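You operate a simulated robot arm through the tools that you are given. There is no shell and no other tool. Be economical: measure what you need, move in short steps, check, and stop when the job is done.

Carry out the task below with a simulated two-armed robot. There is one attempt and no reset: what you move stays moved.

Task
Take the long came and put it on the low shelf p32. Then fetch the wide brush from the top of the small bench and set it on top of the tray on the shelf of the tray bench. Then take the pane from the low shelf of the shelving and leave it on the upper shelf of the work table. Do these in the order given.

Only the result counts: the job must be done as asked and must still hold three seconds after the hand-in. Knocking over, shifting, dropping, spilling or breaking anything else fails it.

Robot
Two 6-joint arms with two-finger grippers on one trunk, on a base that drives. Base frame: it is fixed to the floor where the robot stands at the start and does not move with it; the origin is under the middle of the robot, x ahead of it, y to its left, z up; the surface under the hand at the start is at about z = 900. Lengths are in mm, angles in degrees, forces in N, time in s.
The left shoulder is at the start at [60, 143, 900], the right one opposite. With the tool pointing down near the work surface each hand reaches from about 260 to 700 mm from the robot's upright axis, wherever it stands, measured 20 degrees to its own side. Places, roughly: long came (17x3x5 cm) [500, 100, 900]; low shelf P32 [-3200, -1200, 300]; pane [750, -4000, 500]; tray [0, 1250, 500]; upper shelf of the work table [-3600, -3500, 600]; wide brush (17x6x3 cm) [300, -1900, 800]. Payload 2.45 kg a hand.
The TCP of each hand is the grasp point between the finger pads, 26 mm short of the fingertips. In the tool frame z runs along the fingers and y along their closing line. The gripper opens to 96 mm. The gripper's body begins 69 mm behind the TCP.
Orientation is that of the tool frame in the base frame, as [roll, pitch, yaw] about the fixed x, y, z axes, in that order (R = Rz(yaw) Ry(pitch) Rx(roll)). With the fingers straight down and closing along the base's y, the tool's x points along the base's -x, its y along +y and its z along -z.

Tools
- The arms move only by the tool arm_command. It takes "left_rows", "right_rows" or both (then of equal length, played together; a hand with none holds still); each is a list of rows, each a list of 7 numbers: the shift along the base's x, y, z in mm, then the turn, a rotation vector about the base's x, y, z in degrees, then the opening, from 0 (shut) to 1 (fully open). In form: [[dx, dy, dz, wx, wy, wz, claw], ...]. A call has 1 to 12 rows; each row shifts and turns the commanded pose from where the row before left it. Rows are played at 5 a second. More than 50 mm and 8.6 degrees between two rows, or a gripper value outside its range, and nothing of the call is played. A pose out of reach is approached as far as the arm can. The call stops where the force on the tool passes 40 N (or 10 N more than at its start, if that is more) or the arm is blocked; 0.2 s more then pass. Each finger halts on what it meets, pressing with about 26 N; the grip force reading is that of the motor and also rises with nothing between the fingers. The clock runs only during rows and for 0.2 s after the last one: add rows that do not move to give the fingers time. It gives the time, the measured TCP pose, the force on the tool (base axes), the opening and the grip force at its end, in the units of the frame above (readings bear some noise), with the torque about the TCP (base axes, N m) and any sound that the robot's microphone picked up, and new pictures: "views" is both (left out), scene, wrist or none (wrist: the cameras of the hands that moved).
- Cameras (640 x 400 px; columns grow to the right, rows downward): "scene" is now at [134.6, 31.3, 1505.4]; the picture's right is [0.37, -0.93, -0.00], its down [-0.69, -0.28, -0.67] and it looks along [0.62, 0.25, -0.74] (base axes); focal length 295 px, centre (320, 200). "left" rides on the left gripper at [82, -3, -98] in its tool frame; the picture's right is [0.04, 1.00, 0.00], its down [-0.73, 0.03, -0.68] and it looks along [-0.68, 0.03, 0.73] (tool axes); focal length 256 px, centre (320, 200). "right" rides on the right gripper at [82, 3, -98] in its tool frame; the picture's right is [-0.04, 1.00, 0.00], its down [-0.73, -0.03, -0.68] and it looks along [-0.68, -0.03, 0.73] (tool axes); focal length 256 px, centre (320, 200). There is no depth. A picture from a camera that has moved, and an enlarged one, comes with that camera's place and axes in the base frame and with its lens.
- raise_lower(by): slides the trunk up (or, below 0, down) by that many mm; the arms and the scene camera ride with it, the base frame stays. It gives what a move gives, with no picture.
- steer(legs): drives the robot by 1 to 6 legs, each [ahead, turn to the left] in mm and degrees, along the robot's own axes; the way and the turn of a leg run together, so that a leg with both is an arc; at most 1500 mm and 180 degrees a leg. The arms and the cameras ride along, it lands a little off, and it stops where it bumps. It gives what a move gives, and a new picture of the scene camera.
- head_to(pan, tilt): turns the head with the scene camera to pan (to the left, within 86 degrees either way) and tilt (down, from -29 to 69), counted from straight ahead of the robot. It gives what a move gives, and a new picture of the scene camera.
- zoom(camera, box): a new picture of the part [left, top, right, bottom] of that camera's present view, enlarged. It takes no simulated time.
- sign_off(): hands the job in; it is judged then, once.

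Work in short steps. Places have to be worked out from the pictures, the camera data and where the tool is seen: move nearer, look again, correct. Check each grasp and each placing, and mend what went wrong. You have 165 turns and 260 pictures in all, those below and enlarged ones among them. Open the grippers and draw the arms clear of the work before you hand the job in, unless the task says otherwise; then end with one line.

The tools are called after ">>>" as name(argument=value, ...) on one line, values as JSON. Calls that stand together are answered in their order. arm_command: Moves the arms, as the interface text tells. Its arguments: {"type":"object","properties":{"left_rows":{"type":"array","items":{"type":"array","items":{"type":"number"}}},"right_rows":{"type":"array","items":{"type":"array","items":{"type":"number"}}},"views":{"type":"string","enum":["both","scene","wrist","none"]}},"required":[]} The other tools are called the same way: raise_lower (by) slides the trunk up or down; steer (legs) drives the base; head_to (pan, tilt) turns the head that bears the scene camera; zoom (camera, box) takes an enlarged picture of a part of a camera's view; sign_off () hands the job in.

At the start:

```text
time_s: 0.0
left_ee_pos: [390.0, 342.4, 1168.7]
left_ee_rot: [-179.9, 0.0, 179.8]
left_ft_force: [0.4, 0.3, 0.7]
left_torque: [0.02, -0.01, -0.01]
left_finger_gap: 95.9
left_grip_force: 0.0
right_ee_pos: [430.6, -72.4, 1232.9]
right_ee_rot: [180.0, 0.1, 179.7]
right_ft_force: [0.3, 0.5, 0.2]
right_torque: [0.0, -0.02, 0.01]
right_finger_gap: 95.9
right_grip_force: 0.0
trunk travel left (down, up): [-525.0, 65.0]
robot x, y, heading: [-2.3, -1.9, 0.2]
head pan, tilt: [21.9, 48.1]
```

scene: 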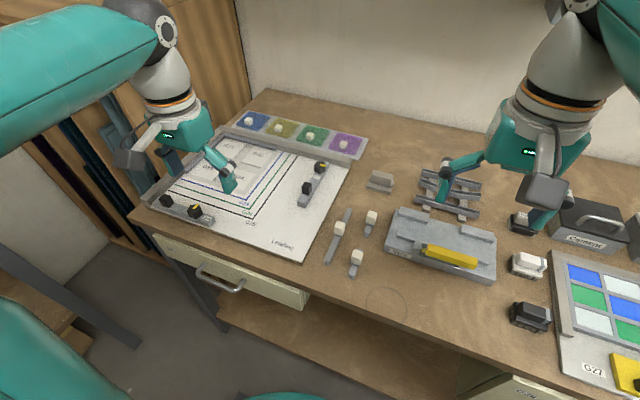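
right: 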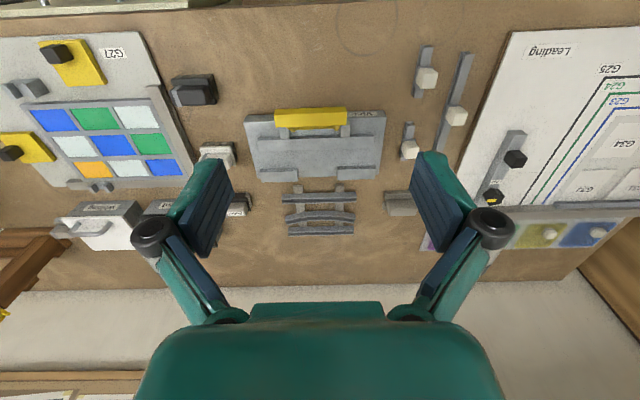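
left: 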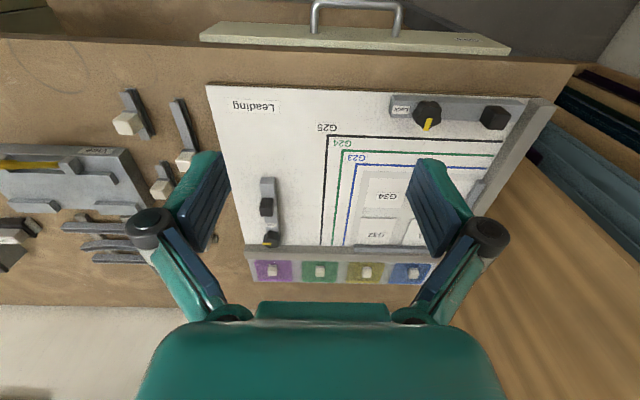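

The long came seems to be the longest knobbed bar near scene pixel (340,235), roughly [535,140]. I zoom in to check it.

>>> zoom(camera="scene", box=[260, 160, 460, 290])

>>> zoom(camera="right", box=[360, 20, 560, 220])

```text
3.08 times, centred on (360, 225) of scene
camera zoom: at [134.6, 31.3, 1505.4], right [0.37, -0.93, 0.0], down [-0.69, -0.28, -0.67], along [0.62, 0.25, -0.74], focal length 908 px, centre (197, 123)
```

zoom: 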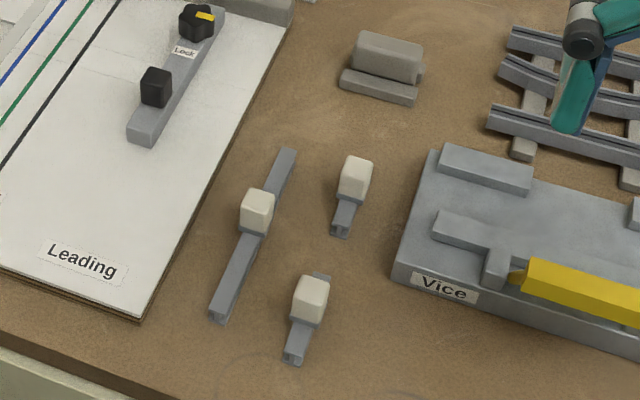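

```text
2.00 times, centred on (460, 120) of right
camera zoom: at [348.0, -68.3, 1331.5], right [0.04, 1.0, 0.0], down [0.73, -0.03, 0.68], along [0.68, -0.03, -0.73], focal length 512 px, centre (40, 360)
```

zoom: 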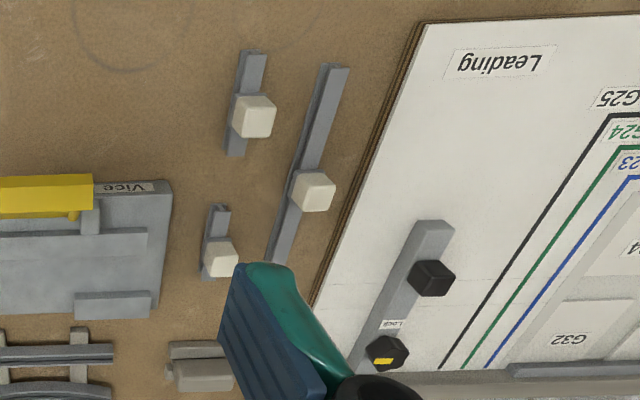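

The came lies along x from about (458,147) to (632,149), with its knob near [541,144,938]. I bring the left hand above the knob with the fingers partly open.

>>> arm_command(left_rows=[[22, -28, -20, 0, 0, 0, 0.6], [22, -28, -20, 0, 0, 0, 0.6], [22, -28, -20, 0, 0, 0, 0.6], [22, -28, -20, 0, 0, 0, 0.6], [22, -28, -20, 0, 0, 0, 0.6], [22, -28, -20, 0, 0, 0, 0.6], [19, -29, -29, 0, 0, 0, 0.6], [0, 0, 0, 0, 0, 0, 0.6]])

```text
time_s: 1.8
left_ee_pos: [541.0, 146.7, 1019.2]
left_ee_rot: [-179.9, 0.2, 179.7]
left_ft_force: [-0.8, -0.2, -0.1]
left_torque: [-0.02, -0.02, -0.04]
left_finger_gap: 57.7
left_grip_force: 0.0
right_ee_pos: [430.3, -72.5, 1234.7]
right_ee_rot: [180.0, 0.0, 179.7]
right_ft_force: [-0.6, -0.5, 0.2]
right_torque: [-0.02, -0.02, 0.02]
right_finger_gap: 95.8
right_grip_force: 0.0
trunk travel left (down, up): [-525.0, 65.0]
robot x, y, heading: [1.2, 1.1, -0.1]
head pan, tilt: [21.9, 48.1]
camera scene: at [133.9, 31.7, 1505.5], right [0.37, -0.93, 0.0], down [-0.69, -0.28, -0.67], along [0.62, 0.25, -0.74], focal length 295 px, centre (320, 200)
camera left: at [461.3, 145.2, 1118.9], right [-0.04, 1.0, 0.0], down [0.73, 0.03, 0.68], along [0.68, 0.02, -0.73], focal length 256 px, centre (320, 200)
```

scene: 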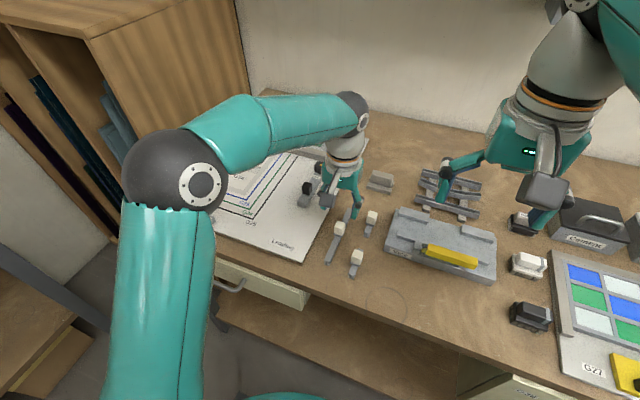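
left: 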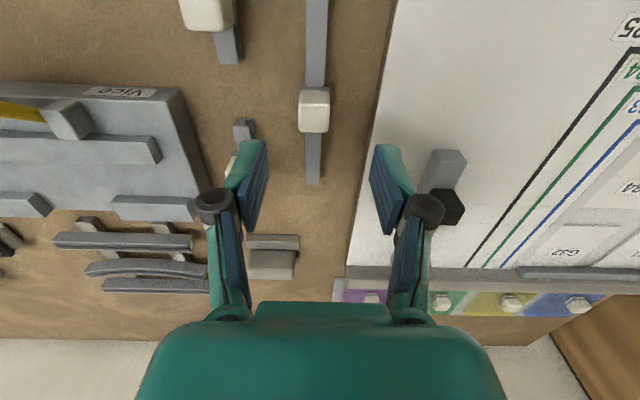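

The knob lines up at about [540,143]. I descend and close on it.

>>> arm_command(left_rows=[[0, -3, -40, 0, 0, 0, 0.6], [-1, 0, -30, 0, 0, 0, 0.6], [0, 0, -14, 0, 0, 0, 0.6], [0, 0, 0, 0, 0, 0, 0.6], [0, 0, 0, 0, 0, 0, 0.1], [0, 0, 0, 0, 0, 0, 0.1], [0, 0, 0, 0, 0, 0, 0.1], [0, 0, 0, 0, 0, 0, 0.1]], views="wrist")

```text
time_s: 3.6
left_ee_pos: [540.5, 143.3, 934.9]
left_ee_rot: [180.0, 0.1, 179.7]
left_ft_force: [0.5, 0.4, 0.5]
left_torque: [-0.02, -0.05, -0.01]
left_finger_gap: 21.3
left_grip_force: 26.3
right_ee_pos: [432.4, -72.2, 1234.5]
right_ee_rot: [-180.0, -0.1, 179.6]
right_ft_force: [-0.7, 0.5, -0.2]
right_torque: [0.0, -0.04, 0.01]
right_finger_gap: 96.2
right_grip_force: 0.0
trunk travel left (down, up): [-525.0, 65.0]
robot x, y, heading: [-2.7, 0.6, 0.2]
head pan, tilt: [21.9, 48.1]
camera left: at [459.7, 141.2, 1033.9], right [-0.04, 1.0, 0.0], down [0.73, 0.03, 0.68], along [0.68, 0.02, -0.73], focal length 256 px, centre (320, 200)
```

left: 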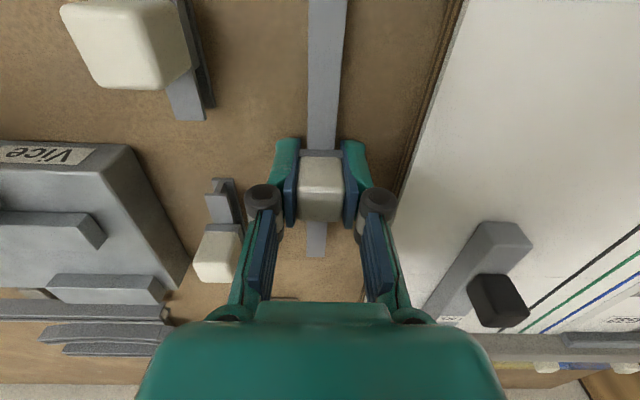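

The grip holds on a 21 mm knob. I lift straight up and draw back.

>>> arm_command(left_rows=[[0, 0, 40, 0, 0, 0, 0.1], [0, 0, 45, 0, 0, 0, 0.1], [0, 0, 45, 0, 0, 0, 0.1], [0, 0, 45, 0, 0, 0, 0.1], [-20, 15, 40, 0, 0, 0, 0.1], [-35, 25, 10, 0, 0, 0, 0.1], [-35, 25, 0, 0, 0, 0, 0.1], [-35, 25, 0, 0, 0, 0, 0.1]])

>>> head_to(pan=-86, tilt=20)

>>> head_to(pan=86, tilt=20)

```text
time_s: 5.4
left_ee_pos: [414.1, 233.4, 1159.1]
left_ee_rot: [-180.0, -0.1, 179.6]
left_ft_force: [-0.2, 0.0, -2.6]
left_torque: [-0.01, 0.02, -0.01]
left_finger_gap: 21.0
left_grip_force: 25.9
right_ee_pos: [430.4, -71.4, 1234.7]
right_ee_rot: [-179.9, 0.0, 179.7]
right_ft_force: [-0.4, -0.4, 0.1]
right_torque: [-0.02, -0.01, 0.0]
right_finger_gap: 96.0
right_grip_force: 0.1
trunk travel left (down, up): [-525.0, 65.0]
robot x, y, heading: [-0.3, -0.9, -0.1]
head pan, tilt: [21.9, 48.1]
camera scene: at [133.3, 32.0, 1505.6], right [0.37, -0.93, 0.0], down [-0.69, -0.28, -0.67], along [0.62, 0.25, -0.74], focal length 295 px, centre (320, 200)
camera left: at [332.9, 231.0, 1258.7], right [-0.03, 1.0, 0.0], down [0.73, 0.03, 0.68], along [0.68, 0.02, -0.73], focal length 256 px, centre (320, 200)
```

scene: 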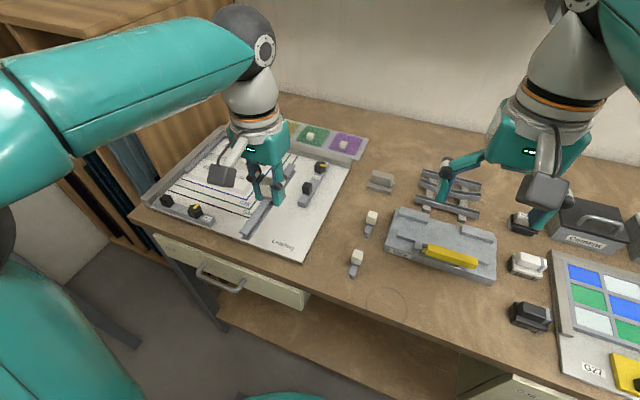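
left: 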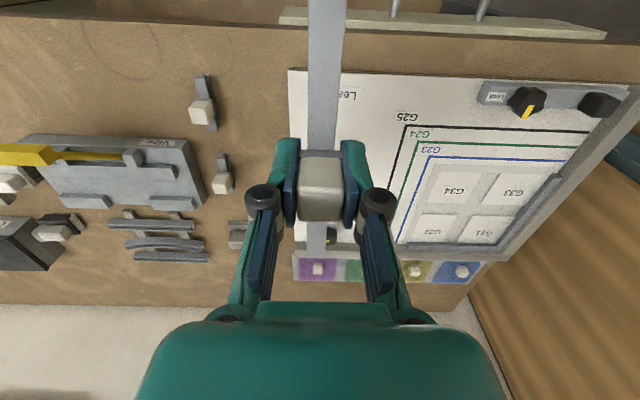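

```text
time_s: 7.3
left_ee_pos: [416.1, 232.1, 1159.7]
left_ee_rot: [179.9, 0.0, 179.7]
left_ft_force: [0.4, 0.2, -2.9]
left_torque: [0.02, 0.01, -0.02]
left_finger_gap: 20.9
left_grip_force: 25.8
right_ee_pos: [430.7, -72.2, 1234.1]
right_ee_rot: [-179.9, 0.1, 179.8]
right_ft_force: [-0.4, 0.1, -1.1]
right_torque: [0.0, 0.02, -0.04]
right_finger_gap: 96.0
right_grip_force: 0.0
trunk travel left (down, up): [-525.0, 65.0]
robot x, y, heading: [0.4, 1.5, -0.0]
head pan, tilt: [-85.9, 20.0]
camera scene: at [68.5, -90.9, 1548.5], right [-1.0, -0.07, 0.0], down [-0.03, 0.34, -0.94], along [0.07, -0.94, -0.34], focal length 295 px, centre (320, 200)
```

scene: 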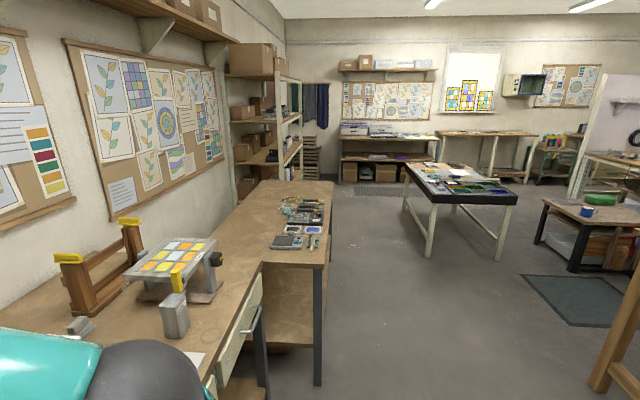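

```text
time_s: 9.9
left_ee_pos: [415.9, 232.5, 1159.9]
left_ee_rot: [180.0, -0.1, 179.7]
left_ft_force: [-0.4, 0.1, -3.1]
left_torque: [0.01, -0.02, -0.04]
left_finger_gap: 20.7
left_grip_force: 25.5
right_ee_pos: [431.2, -72.3, 1232.7]
right_ee_rot: [180.0, 0.0, 179.7]
right_ft_force: [-0.1, 0.1, -0.4]
right_torque: [0.0, 0.01, -0.02]
right_finger_gap: 95.8
right_grip_force: 0.0
trunk travel left (down, up): [-525.0, 65.0]
robot x, y, heading: [-0.9, 2.6, 0.1]
head pan, tilt: [85.9, 20.0]
camera scene: at [68.5, 94.9, 1548.5], right [1.0, -0.07, 0.0], down [-0.02, -0.34, -0.94], along [0.07, 0.94, -0.34], focal length 295 px, centre (320, 200)
```

scene: 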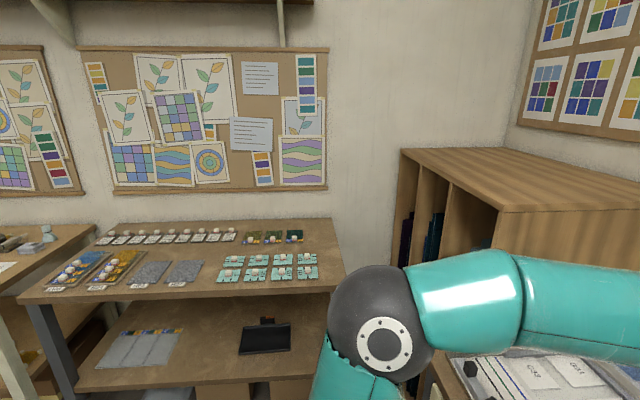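

The came is held. I back away from the bench and turn to look toward the P32 side.

>>> steer(legs=[[-300, 0], [0, -90]])

>>> head_to(pan=-60, tilt=20)

```text
time_s: 15.6
left_ee_pos: [-9.1, -377.4, 1160.4]
left_ee_rot: [179.8, -0.1, 99.5]
left_ft_force: [-0.5, -0.7, -2.2]
left_torque: [0.03, -0.08, 0.0]
left_finger_gap: 21.1
left_grip_force: 26.3
right_ee_pos: [-308.3, -444.8, 1233.4]
right_ee_rot: [179.7, -0.1, 99.4]
right_ft_force: [-0.8, -0.9, -1.0]
right_torque: [0.0, -0.1, 0.0]
right_finger_gap: 95.8
right_grip_force: 0.0
trunk travel left (down, up): [-525.0, 65.0]
robot x, y, heading: [-254.2, 5.8, -82.0]
head pan, tilt: [85.9, 20.0]
stopped in leg 2: the robot was blocked; the commanded pose is now the measured one
camera scene: at [-155.3, -49.5, 1548.7], right [0.07, -1.0, 0.0], down [-0.34, -0.02, -0.94], along [0.94, 0.06, -0.34], focal length 295 px, centre (320, 200)
```

scene: 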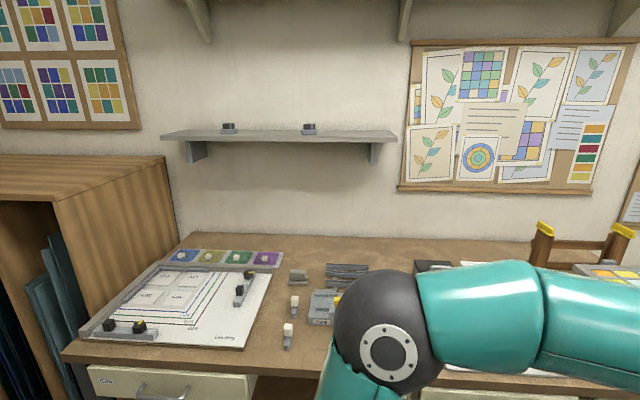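

```text
time_s: 17.9
left_ee_pos: [-5.8, -376.3, 1160.4]
left_ee_rot: [179.9, 0.0, 99.6]
left_ft_force: [0.9, -0.2, -3.0]
left_torque: [0.02, 0.01, -0.01]
left_finger_gap: 20.8
left_grip_force: 26.1
right_ee_pos: [-302.7, -442.4, 1234.5]
right_ee_rot: [180.0, 0.0, 99.5]
right_ft_force: [0.6, -0.4, 0.5]
right_torque: [-0.02, -0.03, 0.0]
right_finger_gap: 96.1
right_grip_force: 0.0
trunk travel left (down, up): [-525.0, 65.0]
robot x, y, heading: [-254.5, 3.6, -82.2]
head pan, tilt: [-60.0, 20.0]
camera scene: at [-317.4, -111.4, 1548.4], right [-0.62, 0.79, 0.0], down [0.27, 0.21, -0.94], along [-0.74, -0.58, -0.34], focal length 295 px, centre (320, 200)
```

scene: 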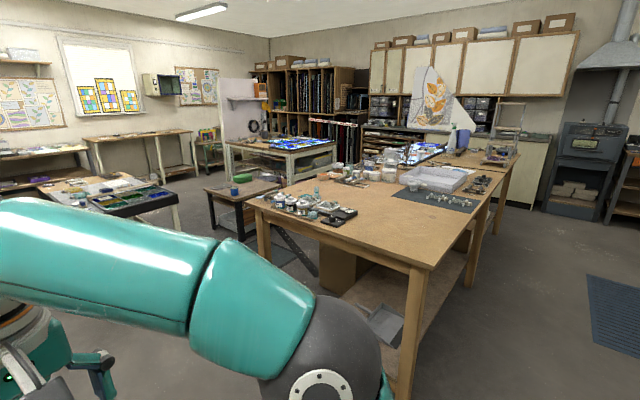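

The robot was blocked at −82°. I look down on both sides to find what it touched.

>>> head_to(pan=-86, tilt=60)

>>> head_to(pan=60, tilt=60)

>>> head_to(pan=0, tilt=45)

```text
time_s: 18.9
left_ee_pos: [-4.3, -377.3, 1160.6]
left_ee_rot: [-179.9, 0.0, 99.6]
left_ft_force: [-0.7, 0.1, -2.7]
left_torque: [-0.03, 0.01, -0.01]
left_finger_gap: 21.1
left_grip_force: 26.6
right_ee_pos: [-303.4, -442.8, 1235.1]
right_ee_rot: [-180.0, -0.1, 99.5]
right_ft_force: [0.4, 0.3, 0.3]
right_torque: [0.02, -0.03, -0.02]
right_finger_gap: 96.1
right_grip_force: 0.0
trunk travel left (down, up): [-525.0, 65.0]
robot x, y, heading: [-256.2, 4.5, -82.3]
head pan, tilt: [-85.9, 60.0]
camera scene: at [-309.2, -68.0, 1490.4], right [-0.21, 0.98, 0.0], down [0.85, 0.18, -0.5], along [-0.49, -0.1, -0.87], focal length 295 px, centre (320, 200)
```

scene: 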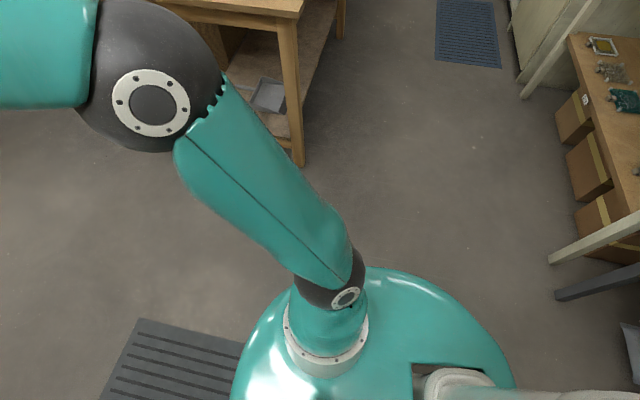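

```text
time_s: 21.2
left_ee_pos: [-6.1, -376.0, 1159.9]
left_ee_rot: [180.0, 0.0, 99.4]
left_ft_force: [0.2, -0.3, -2.4]
left_torque: [0.04, 0.0, 0.02]
left_finger_gap: 21.0
left_grip_force: 26.2
right_ee_pos: [-303.6, -443.5, 1233.7]
right_ee_rot: [179.9, -0.2, 99.6]
right_ft_force: [-0.3, 0.0, 0.4]
right_torque: [0.02, 0.03, 0.0]
right_finger_gap: 96.1
right_grip_force: 0.1
trunk travel left (down, up): [-525.0, 65.0]
robot x, y, heading: [-252.5, 7.1, -82.1]
head pan, tilt: [60.0, 60.0]
camera scene: at [-182.2, -79.0, 1490.3], right [-0.38, -0.93, 0.0], down [-0.8, 0.33, -0.5], along [0.46, -0.19, -0.87], focal length 295 px, centre (320, 200)
```

scene: 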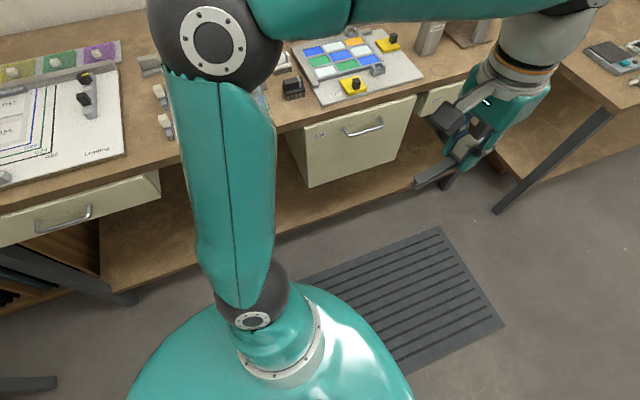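

```text
time_s: 22.5
left_ee_pos: [-4.6, -376.1, 1159.5]
left_ee_rot: [180.0, 0.1, 99.5]
left_ft_force: [0.0, 0.3, -2.2]
left_torque: [0.02, 0.0, 0.0]
left_finger_gap: 20.8
left_grip_force: 26.4
right_ee_pos: [-304.4, -441.8, 1234.9]
right_ee_rot: [180.0, -0.1, 99.4]
right_ft_force: [0.0, 0.6, -0.4]
right_torque: [0.0, 0.01, -0.04]
right_finger_gap: 96.2
right_grip_force: 0.1
trunk travel left (down, up): [-525.0, 65.0]
robot x, y, heading: [-254.4, 1.0, -82.1]
head pan, tilt: [0.0, 45.0]
camera scene: at [-232.7, -134.5, 1509.7], right [-0.99, -0.14, 0.0], down [-0.1, 0.7, -0.71], along [0.1, -0.7, -0.71], focal length 295 px, centre (320, 200)
```

scene: 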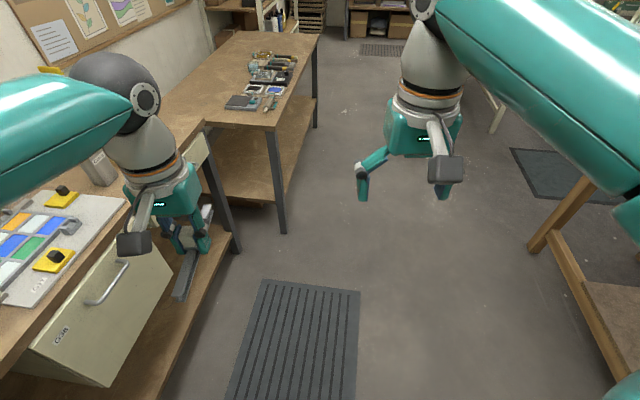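

Nothing obvious is touching. I try the turn again in a small step.

>>> steer(legs=[[0, -30]])

```text
time_s: 24.6
left_ee_pos: [-233.2, -445.6, 1160.7]
left_ee_rot: [180.0, 0.0, 68.7]
left_ft_force: [0.5, -0.6, -3.2]
left_torque: [0.02, 0.03, -0.03]
left_finger_gap: 20.9
left_grip_force: 25.7
right_ee_pos: [-524.6, -351.5, 1234.5]
right_ee_rot: [180.0, 0.1, 68.9]
right_ft_force: [-0.6, 0.1, -1.1]
right_torque: [-0.01, 0.0, -0.01]
right_finger_gap: 95.7
right_grip_force: 0.1
trunk travel left (down, up): [-525.0, 65.0]
robot x, y, heading: [-231.3, 0.4, -112.8]
head pan, tilt: [0.0, 45.0]
camera scene: at [-286.0, -129.6, 1509.8], right [-0.92, 0.38, 0.0], down [0.27, 0.65, -0.71], along [-0.27, -0.65, -0.71], focal length 295 px, centre (320, 200)
```

scene: 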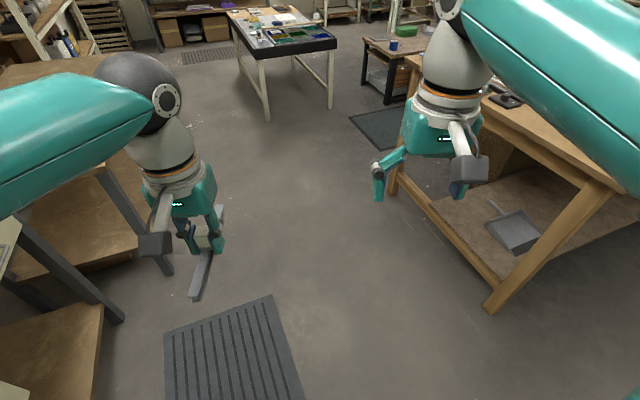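

The turn works now. I face along −x and look at the aisle and the table shelves.

>>> steer(legs=[[0, -65]])

>>> head_to(pan=20, tilt=20)

```text
time_s: 28.2
left_ee_pos: [-640.1, -188.2, 1160.5]
left_ee_rot: [-180.0, -0.2, 3.8]
left_ft_force: [0.0, 0.2, -2.4]
left_torque: [0.02, -0.02, 0.0]
left_finger_gap: 21.0
left_grip_force: 25.7
right_ee_pos: [-677.7, 116.2, 1234.5]
right_ee_rot: [180.0, 0.0, 3.7]
right_ft_force: [-0.8, 0.1, 0.2]
right_torque: [-0.01, -0.04, -0.01]
right_finger_gap: 96.1
right_grip_force: 0.1
trunk travel left (down, up): [-525.0, 65.0]
robot x, y, heading: [-231.6, -47.7, -177.2]
head pan, tilt: [0.0, 45.0]
camera scene: at [-376.2, -51.3, 1509.6], right [-0.05, 1.0, 0.0], down [0.71, 0.03, -0.71], along [-0.7, -0.03, -0.71], focal length 295 px, centre (320, 200)
```

scene: 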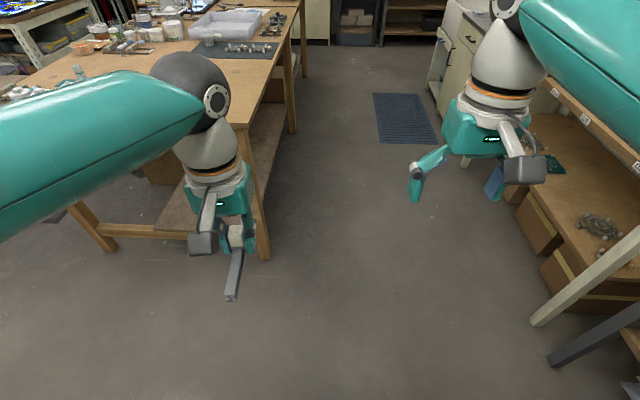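

```text
time_s: 29.1
left_ee_pos: [-638.3, -190.1, 1159.8]
left_ee_rot: [180.0, 0.0, 3.9]
left_ft_force: [0.3, 0.1, -2.2]
left_torque: [-0.01, -0.02, -0.03]
left_finger_gap: 21.1
left_grip_force: 25.6
right_ee_pos: [-675.9, 114.2, 1235.6]
right_ee_rot: [179.9, 0.0, 3.8]
right_ft_force: [0.4, -0.8, -0.1]
right_torque: [0.01, -0.02, -0.03]
right_finger_gap: 96.0
right_grip_force: 0.0
trunk travel left (down, up): [-525.0, 65.0]
robot x, y, heading: [-235.1, -46.8, -177.1]
head pan, tilt: [20.0, 20.0]
camera scene: at [-379.1, -84.3, 1548.3], right [-0.39, 0.92, 0.0], down [0.32, 0.13, -0.94], along [-0.87, -0.36, -0.34], focal length 295 px, centre (320, 200)
```

scene: 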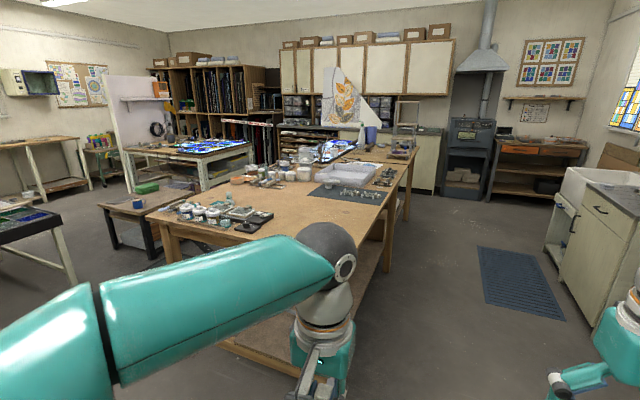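

P32 should be under the second table past the near one. I drive along the aisle, keeping clear of the table.

>>> steer(legs=[[0, -25], [700, 0], [0, 22], [1400, 0]])

>>> head_to(pan=50, tilt=30)

```text
time_s: 42.6
left_ee_pos: [-2730.0, 36.3, 1161.5]
left_ee_rot: [-179.9, -0.1, 3.1]
left_ft_force: [-0.6, -0.8, -2.5]
left_torque: [0.01, -0.01, 0.01]
left_finger_gap: 20.7
left_grip_force: 25.9
right_ee_pos: [-2764.1, 338.9, 1236.3]
right_ee_rot: [180.0, -0.1, 3.2]
right_ft_force: [0.0, -0.7, 0.3]
right_torque: [-0.01, 0.0, -0.03]
right_finger_gap: 95.8
right_grip_force: 0.0
trunk travel left (down, up): [-525.0, 65.0]
robot x, y, heading: [-2322.3, 175.9, -178.1]
head pan, tilt: [20.0, 20.0]
camera scene: at [-2469.4, 138.7, 1548.4], right [-0.38, 0.93, 0.0], down [0.32, 0.13, -0.94], along [-0.87, -0.35, -0.34], focal length 295 px, centre (320, 200)
```

scene: 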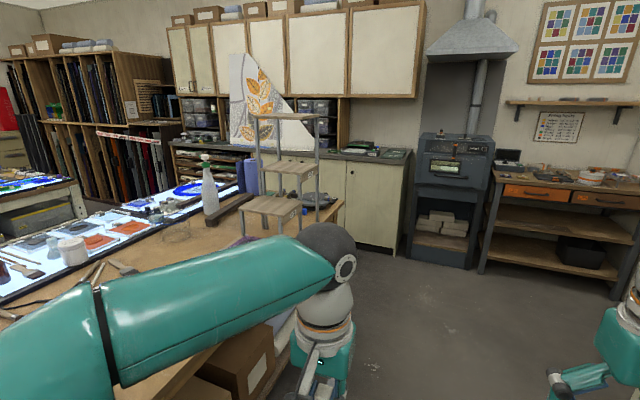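

```text
time_s: 43.6
left_ee_pos: [-2730.6, 37.0, 1161.0]
left_ee_rot: [-180.0, -0.1, 3.1]
left_ft_force: [-0.2, 0.7, -2.2]
left_torque: [-0.01, -0.03, 0.01]
left_finger_gap: 20.9
left_grip_force: 26.0
right_ee_pos: [-2763.9, 341.0, 1235.9]
right_ee_rot: [180.0, -0.2, 3.2]
right_ft_force: [-0.7, -0.8, 0.3]
right_torque: [-0.02, -0.01, -0.01]
right_finger_gap: 95.9
right_grip_force: 0.0
trunk travel left (down, up): [-525.0, 65.0]
robot x, y, heading: [-2323.8, 171.6, -178.1]
head pan, tilt: [50.0, 30.0]
camera scene: at [-2438.7, 102.5, 1532.4], right [-0.79, 0.62, 0.0], down [0.31, 0.39, -0.87], along [-0.53, -0.68, -0.5], focal length 295 px, centre (320, 200)
```

scene: 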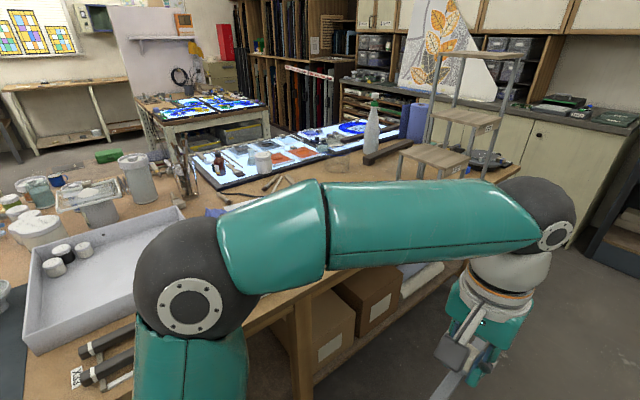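

I zoom on the stand on the table for labels.

>>> zoom(camera="scene", box=[380, 40, 580, 190])

>>> zoom(camera="scene", box=[240, 240, 480, 400])

```text
2.67 times, centred on (480, 115) of scene
camera zoom: at [-2438.7, 102.5, 1532.4], right [-0.79, 0.62, 0.0], down [0.31, 0.39, -0.87], along [-0.53, -0.68, -0.5], focal length 787 px, centre (-107, 427)
```

zoom: 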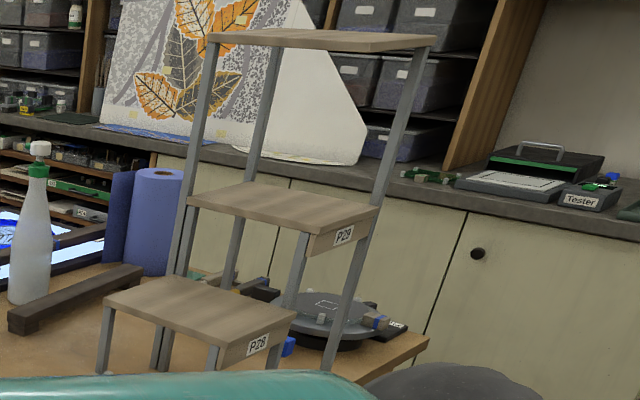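

```text
2.50 times, centred on (360, 320) of scene
camera zoom: at [-2438.7, 102.5, 1532.4], right [-0.79, 0.62, 0.0], down [0.31, 0.39, -0.87], along [-0.53, -0.68, -0.5], focal length 737 px, centre (220, -100)
```

zoom: 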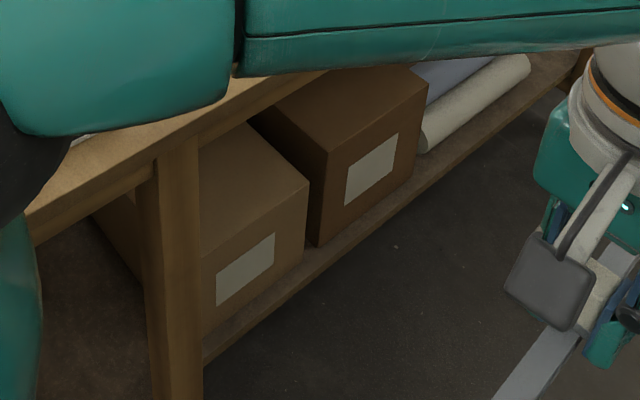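

P32 must be reached from the far (south) side of this table. I reverse out, drive round the near end and come up the south aisle.

>>> steer(legs=[[-1450, 0], [0, 88], [1100, 0], [1000, 0], [0, -90]])

>>> head_to(pan=-20, tilt=25)

```text
time_s: 54.7
left_ee_pos: [-768.7, -190.5, 1161.0]
left_ee_rot: [-179.9, -0.3, 85.2]
left_ft_force: [1.7, 0.4, -2.6]
left_torque: [0.01, 0.07, 0.0]
left_finger_gap: 21.2
left_grip_force: 26.0
right_ee_pos: [-1072.8, -183.0, 1238.1]
right_ee_rot: [-179.9, 0.0, 85.2]
right_ft_force: [1.8, 0.2, 0.4]
right_torque: [0.01, 0.09, 0.03]
right_finger_gap: 96.0
right_grip_force: 0.1
trunk travel left (down, up): [-525.0, 65.0]
robot x, y, heading: [-908.4, 238.8, -94.2]
head pan, tilt: [50.0, 30.0]
stopped in leg 2: the robot was blocked; the commanded pose is now the measured one
camera scene: at [-841.6, 116.8, 1532.0], right [-0.7, -0.72, 0.0], down [-0.36, 0.35, -0.86], along [0.62, -0.6, -0.5], focal length 295 px, centre (320, 200)
```

scene: 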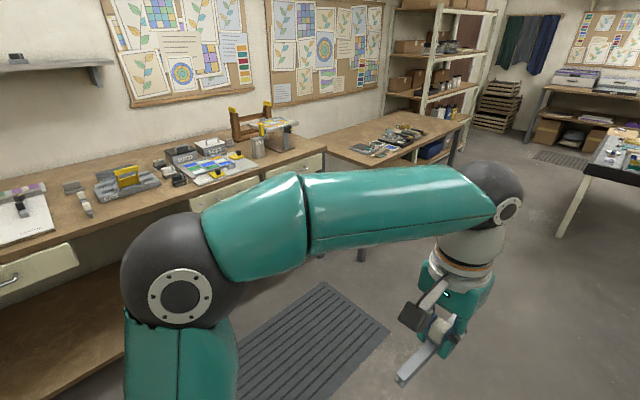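

```text
time_s: 56.1
left_ee_pos: [-773.2, -189.4, 1161.9]
left_ee_rot: [179.9, -0.2, 85.1]
left_ft_force: [1.1, -0.1, -3.1]
left_torque: [0.01, 0.01, 0.01]
left_finger_gap: 20.9
left_grip_force: 26.0
right_ee_pos: [-1077.9, -181.3, 1237.6]
right_ee_rot: [179.9, -0.1, 85.3]
right_ft_force: [-0.4, -0.3, 1.3]
right_torque: [0.03, 0.0, 0.02]
right_finger_gap: 96.0
right_grip_force: 0.1
trunk travel left (down, up): [-525.0, 65.0]
robot x, y, heading: [-906.3, 238.6, -94.3]
head pan, tilt: [-20.0, 25.0]
camera scene: at [-949.1, 97.1, 1540.3], right [-0.91, 0.41, 0.0], down [0.17, 0.39, -0.91], along [-0.37, -0.83, -0.42], focal length 295 px, centre (320, 200)
```

scene: 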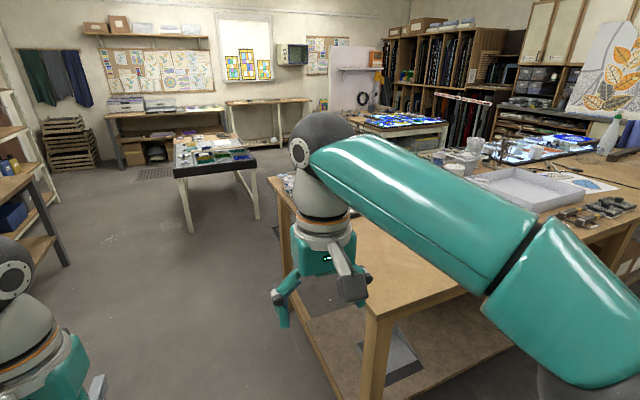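

The block looks like a lag in large turns, so I use smaller turn legs. I continue south past the table end.

>>> steer(legs=[[0, 6], [1100, 0], [1080, 0], [0, -45], [0, -45]])

>>> head_to(pan=-20, tilt=30)

```text
time_s: 72.0
left_ee_pos: [-1243.8, -2159.5, 1162.2]
left_ee_rot: [179.7, -0.2, 6.0]
left_ft_force: [0.1, 1.1, -3.6]
left_torque: [-0.06, 0.01, -0.01]
left_finger_gap: 21.4
left_grip_force: 26.0
right_ee_pos: [-1294.0, -1859.5, 1237.2]
right_ee_rot: [179.7, -0.1, 6.1]
right_ft_force: [0.1, 1.2, 0.3]
right_torque: [-0.11, -0.05, -0.03]
right_finger_gap: 96.2
right_grip_force: 0.1
trunk travel left (down, up): [-525.0, 65.0]
robot x, y, heading: [-840.2, -2007.7, -175.4]
head pan, tilt: [-20.0, 25.0]
stopped in leg 5: the robot was blocked; the commanded pose is now the measured one
camera scene: at [-988.1, -1980.8, 1540.0], right [0.26, 0.96, 0.0], down [0.41, -0.11, -0.91], along [-0.87, 0.24, -0.43], focal length 295 px, centre (320, 200)
```

scene: 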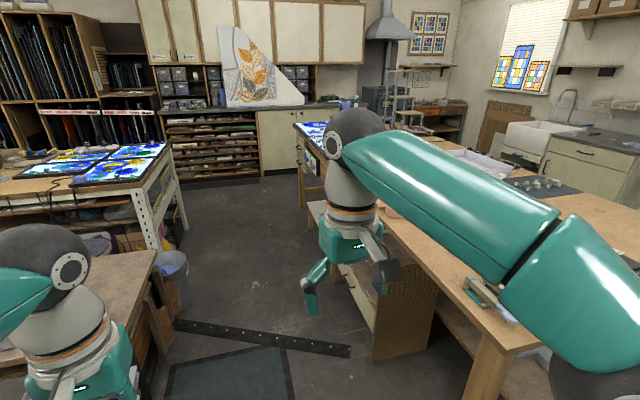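

```text
time_s: 72.6
left_ee_pos: [-1242.6, -2165.0, 1162.8]
left_ee_rot: [180.0, -0.1, 6.0]
left_ft_force: [0.5, 0.1, -2.4]
left_torque: [0.0, 0.02, -0.03]
left_finger_gap: 21.0
left_grip_force: 26.0
right_ee_pos: [-1291.4, -1864.5, 1239.5]
right_ee_rot: [-180.0, 0.1, 6.2]
right_ft_force: [0.7, 0.1, -0.1]
right_torque: [0.01, -0.01, -0.01]
right_finger_gap: 95.9
right_grip_force: 0.1
trunk travel left (down, up): [-525.0, 65.0]
robot x, y, heading: [-836.9, -2002.9, -175.2]
head pan, tilt: [-20.0, 30.0]
camera scene: at [-984.0, -1986.6, 1532.4], right [0.26, 0.96, 0.0], down [0.48, -0.13, -0.87], along [-0.84, 0.23, -0.5], focal length 295 px, centre (320, 200)
```

scene: 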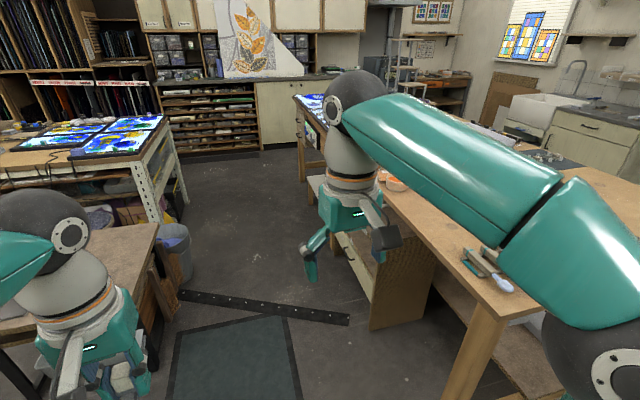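

I zoom on the region where P32 should project, around (335,190).

>>> zoom(camera="scene", box=[250, 80, 410, 210])

>>> zoom(camera="scene", box=[160, 230, 480, 400])

```text
3.08 times, centred on (330, 145) of scene
camera zoom: at [-984.0, -1986.6, 1532.4], right [0.26, 0.96, 0.0], down [0.48, -0.13, -0.87], along [-0.84, 0.23, -0.5], focal length 908 px, centre (289, 369)
```

zoom: 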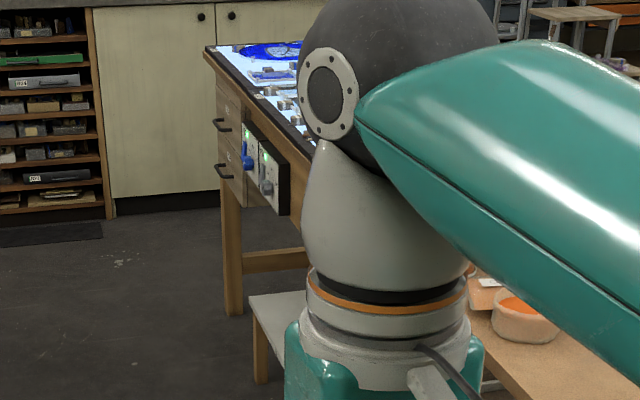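

```text
2.00 times, centred on (320, 315) of scene
camera zoom: at [-984.0, -1986.6, 1532.4], right [0.26, 0.96, 0.0], down [0.48, -0.13, -0.87], along [-0.84, 0.23, -0.5], focal length 590 px, centre (320, -30)
```

zoom: 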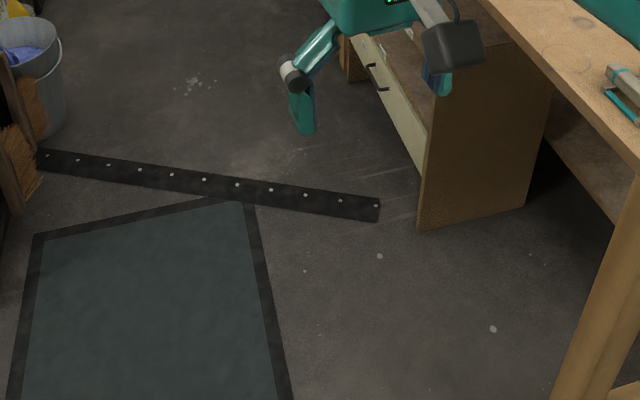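

A low grey plank bench juts out beyond the first table's cabinet, likely P32. I straighten and drive nearer.

>>> steer(legs=[[0, -7], [900, 0]])

>>> head_to(pan=-15, tilt=40)

```text
time_s: 78.0
left_ee_pos: [-2154.5, -2092.7, 1162.2]
left_ee_rot: [-180.0, -0.2, 0.0]
left_ft_force: [-0.7, -0.7, -2.6]
left_torque: [-0.04, -0.02, 0.01]
left_finger_gap: 21.2
left_grip_force: 25.7
right_ee_pos: [-2172.1, -1788.8, 1238.9]
right_ee_rot: [179.9, 0.0, 0.2]
right_ft_force: [0.5, 0.0, 0.3]
right_torque: [-0.04, 0.0, -0.04]
right_finger_gap: 96.1
right_grip_force: 0.1
trunk travel left (down, up): [-525.0, 65.0]
robot x, y, heading: [-1732.2, -1982.3, 178.5]
head pan, tilt: [-20.0, 30.0]
camera scene: at [-1879.2, -1943.4, 1532.3], right [0.37, 0.93, 0.0], down [0.47, -0.18, -0.87], along [-0.81, 0.32, -0.5], focal length 295 px, centre (320, 200)
```

scene: 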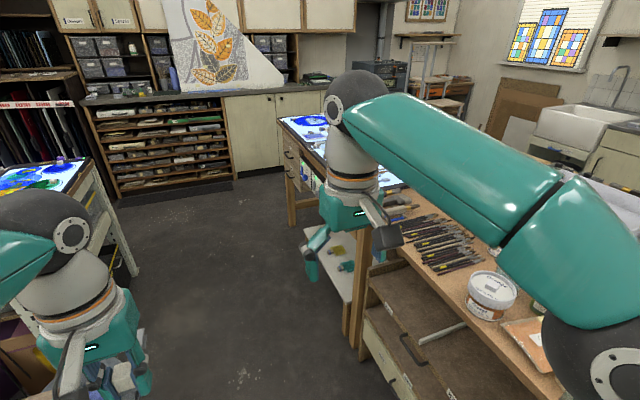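

```text
time_s: 78.8
left_ee_pos: [-2153.8, -2092.2, 1165.6]
left_ee_rot: [179.8, 0.1, 0.0]
left_ft_force: [-0.3, -0.4, -2.1]
left_torque: [0.04, -0.03, 0.0]
left_finger_gap: 21.1
left_grip_force: 25.9
right_ee_pos: [-2170.8, -1787.5, 1239.9]
right_ee_rot: [179.9, 0.1, 0.2]
right_ft_force: [0.3, 0.2, 0.4]
right_torque: [0.0, 0.01, -0.02]
right_finger_gap: 96.3
right_grip_force: 0.1
trunk travel left (down, up): [-525.0, 65.0]
robot x, y, heading: [-1732.5, -1978.1, 178.5]
head pan, tilt: [-15.0, 40.0]
camera scene: at [-1875.9, -1952.4, 1517.1], right [0.28, 0.96, 0.0], down [0.62, -0.18, -0.77], along [-0.73, 0.22, -0.64], focal length 295 px, centre (320, 200)
```

scene: 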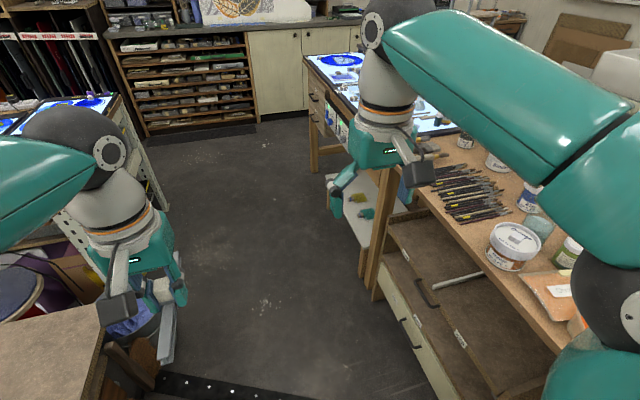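

The white low shelf near (-3150,-1300) under the light table matches P32. I drive ahead over the flat screwed-down strip with care.

>>> steer(legs=[[0, 2], [600, 0]])

```text
time_s: 82.6
left_ee_pos: [-2753.3, -2120.3, 1162.7]
left_ee_rot: [179.9, -0.2, 2.7]
left_ft_force: [0.9, -0.6, -3.1]
left_torque: [0.02, -0.02, -0.02]
left_finger_gap: 21.3
left_grip_force: 25.8
right_ee_pos: [-2784.6, -1816.3, 1238.8]
right_ee_rot: [180.0, 0.1, 2.7]
right_ft_force: [0.1, 0.1, -0.4]
right_torque: [-0.01, -0.02, -0.01]
right_finger_gap: 95.9
right_grip_force: 0.1
trunk travel left (down, up): [-525.0, 65.0]
robot x, y, heading: [-2337.5, -1991.1, -179.0]
head pan, tilt: [-15.0, 40.0]
camera scene: at [-2481.7, -1968.9, 1517.0], right [0.24, 0.97, 0.0], down [0.62, -0.15, -0.77], along [-0.74, 0.18, -0.64], focal length 295 px, centre (320, 200)
```

scene: 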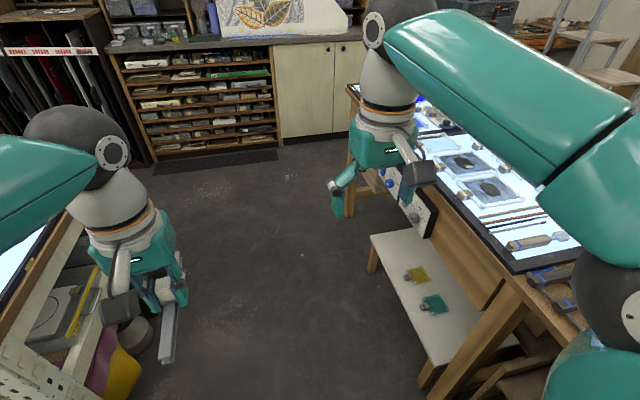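

The strip is passed. The shelf spans about x −3500..−2830, front edge y≈−1430, with two small items near (−3214,−1293) and (−3054,−1319). I drive in front of it and turn to face it.

>>> steer(legs=[[845, 0], [0, -45], [0, -44]])

>>> head_to(pan=15, tilt=58)

```text
time_s: 91.2
left_ee_pos: [-3359.1, -1607.9, 1164.9]
left_ee_rot: [179.8, -0.2, -77.6]
left_ft_force: [0.3, 0.7, -3.5]
left_torque: [-0.07, 0.07, 0.0]
left_finger_gap: 21.2
left_grip_force: 25.9
right_ee_pos: [-3065.5, -1525.5, 1239.5]
right_ee_rot: [179.8, 0.1, -77.4]
right_ft_force: [0.6, 1.5, -1.0]
right_torque: [-0.05, 0.11, 0.01]
right_finger_gap: 96.1
right_grip_force: 0.1
trunk travel left (down, up): [-525.0, 65.0]
robot x, y, heading: [-3215.2, -2007.7, 98.8]
head pan, tilt: [-15.0, 40.0]
stopped in leg 3: the robot was blocked; the commanded pose is now the measured one
camera scene: at [-3212.9, -1859.8, 1516.7], right [0.99, -0.11, 0.0], down [-0.07, -0.64, -0.76], along [0.08, 0.76, -0.65], focal length 295 px, centre (320, 200)
```

scene: 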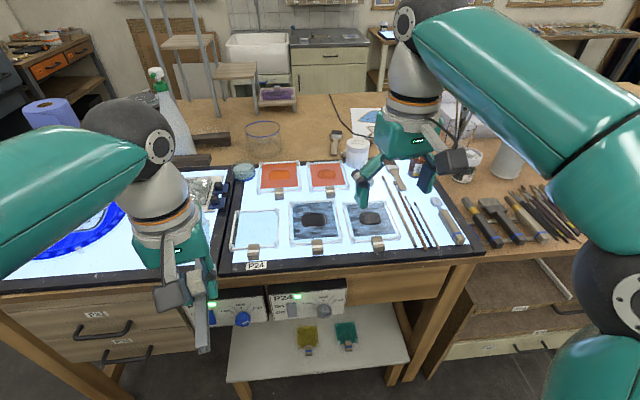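

```text
time_s: 92.1
left_ee_pos: [-3363.3, -1611.2, 1165.5]
left_ee_rot: [-180.0, -0.1, -77.6]
left_ft_force: [-0.6, -0.2, -3.0]
left_torque: [-0.02, 0.0, 0.0]
left_finger_gap: 21.1
left_grip_force: 25.5
right_ee_pos: [-3070.6, -1528.5, 1241.0]
right_ee_rot: [179.9, 0.1, -77.4]
right_ft_force: [-0.1, -1.2, -0.5]
right_torque: [0.0, 0.0, 0.01]
right_finger_gap: 96.0
right_grip_force: 0.1
trunk travel left (down, up): [-525.0, 65.0]
robot x, y, heading: [-3216.5, -2009.7, 98.7]
head pan, tilt: [15.0, 58.0]
camera scene: at [-3254.2, -1883.5, 1492.6], right [0.91, 0.4, 0.0], down [0.34, -0.78, -0.53], along [-0.21, 0.48, -0.85], focal length 295 px, centre (320, 200)
```

scene: 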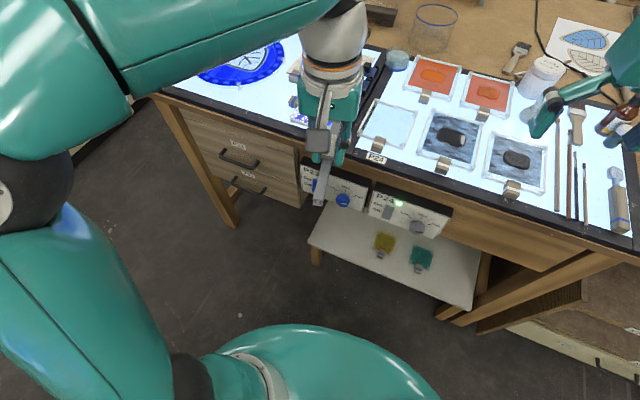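

The shelf sits under the table edge (edge y≈−1407, shelf front ≈−1435, control boxes down to z≈650), so I must come in low with a flat arm. I square up and lower the trunk fully.

>>> steer(legs=[[0, -9]])

>>> raise_lower(by=-520)

>>> head_to(pan=15, tilt=40)

```text
time_s: 93.2
left_ee_pos: [-3297.8, -1590.9, 1166.1]
left_ee_rot: [179.8, -0.1, -86.7]
left_ft_force: [-0.7, 0.8, -2.8]
left_torque: [-0.04, 0.0, 0.04]
left_finger_gap: 21.2
left_grip_force: 26.2
right_ee_pos: [-2994.1, -1557.5, 1240.7]
right_ee_rot: [179.9, 0.1, -86.6]
right_ft_force: [0.5, -0.6, -0.5]
right_torque: [0.0, 0.0, 0.0]
right_finger_gap: 95.8
right_grip_force: 0.1
trunk travel left (down, up): [-525.0, 65.0]
robot x, y, heading: [-3225.1, -2009.9, 89.6]
head pan, tilt: [15.0, 58.0]
camera scene: at [-3239.9, -1879.5, 1492.7], right [0.97, 0.26, 0.0], down [0.22, -0.82, -0.53], along [-0.14, 0.51, -0.85], focal length 295 px, centre (320, 200)
```

scene: 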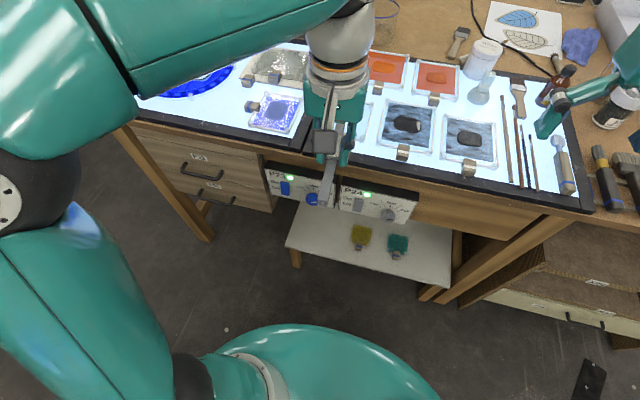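

```text
refused: -520 is not a number from -400 to 400
```

```text
time_s: 94.0
left_ee_pos: [-3297.6, -1591.9, 1165.4]
left_ee_rot: [180.0, -0.1, -86.7]
left_ft_force: [-0.1, -0.1, -2.5]
left_torque: [-0.03, -0.02, 0.0]
left_finger_gap: 21.0
left_grip_force: 25.8
right_ee_pos: [-2995.8, -1558.1, 1240.6]
right_ee_rot: [179.9, 0.1, -86.6]
right_ft_force: [0.4, 0.1, -0.1]
right_torque: [0.02, 0.01, -0.03]
right_finger_gap: 96.1
right_grip_force: 0.0
trunk travel left (down, up): [-525.0, 65.0]
robot x, y, heading: [-3222.5, -2008.7, 90.1]
head pan, tilt: [15.0, 40.0]
camera scene: at [-3244.7, -1863.7, 1516.9], right [0.97, 0.26, 0.0], down [0.16, -0.62, -0.77], along [-0.2, 0.74, -0.64], focal length 295 px, centre (320, 200)
```

scene: 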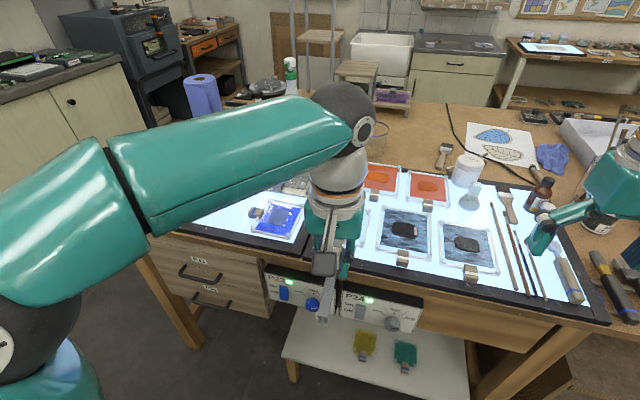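

I square the head view and lower in two steps, since 400 is the per-call limit.

>>> raise_lower(by=-300)

>>> raise_lower(by=-220)

>>> head_to(pan=12, tilt=35)

```text
time_s: 97.0
left_ee_pos: [-3297.8, -1591.3, 866.0]
left_ee_rot: [-179.9, 0.0, -86.6]
left_ft_force: [-0.4, 0.3, -2.9]
left_torque: [-0.01, 0.03, 0.0]
left_finger_gap: 21.2
left_grip_force: 25.9
right_ee_pos: [-2994.0, -1557.8, 940.5]
right_ee_rot: [179.9, 0.1, -86.5]
right_ft_force: [0.2, 0.0, 0.3]
right_torque: [-0.01, 0.01, -0.02]
right_finger_gap: 95.9
right_grip_force: 0.0
trunk travel left (down, up): [-225.0, 365.0]
robot x, y, heading: [-3229.3, -2007.2, 89.6]
head pan, tilt: [15.0, 40.0]
```

```text
time_s: 99.4
left_ee_pos: [-3297.3, -1593.0, 644.9]
left_ee_rot: [179.9, -0.1, -86.6]
left_ft_force: [0.3, -0.4, -2.3]
left_torque: [-0.02, -0.01, 0.01]
left_finger_gap: 21.1
left_grip_force: 26.1
right_ee_pos: [-2993.4, -1558.8, 721.2]
right_ee_rot: [179.9, 0.0, -86.6]
right_ft_force: [0.9, -0.4, -0.3]
right_torque: [-0.03, -0.01, -0.02]
right_finger_gap: 96.0
right_grip_force: 0.1
trunk travel left (down, up): [-5.0, 585.0]
robot x, y, heading: [-3223.7, -2009.5, 89.6]
head pan, tilt: [15.0, 40.0]
```

```text
time_s: 100.0
left_ee_pos: [-3297.8, -1592.1, 646.7]
left_ee_rot: [180.0, -0.1, -86.8]
left_ft_force: [0.5, -0.5, -3.0]
left_torque: [0.01, -0.05, -0.03]
left_finger_gap: 21.2
left_grip_force: 26.1
right_ee_pos: [-2995.2, -1558.6, 720.3]
right_ee_rot: [179.8, 0.0, -86.5]
right_ft_force: [0.4, -0.4, -1.1]
right_torque: [0.0, 0.04, -0.01]
right_finger_gap: 95.8
right_grip_force: 0.1
trunk travel left (down, up): [-5.0, 585.0]
robot x, y, heading: [-3226.2, -2007.1, 89.9]
head pan, tilt: [12.0, 35.0]
camera scene: at [-3240.7, -1860.0, 1004.5], right [0.98, 0.2, 0.0], down [0.12, -0.56, -0.82], along [-0.17, 0.8, -0.57], focal length 295 px, centre (320, 200)
```

scene: 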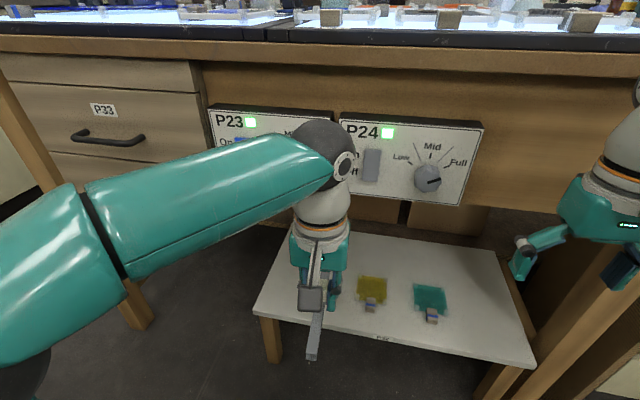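

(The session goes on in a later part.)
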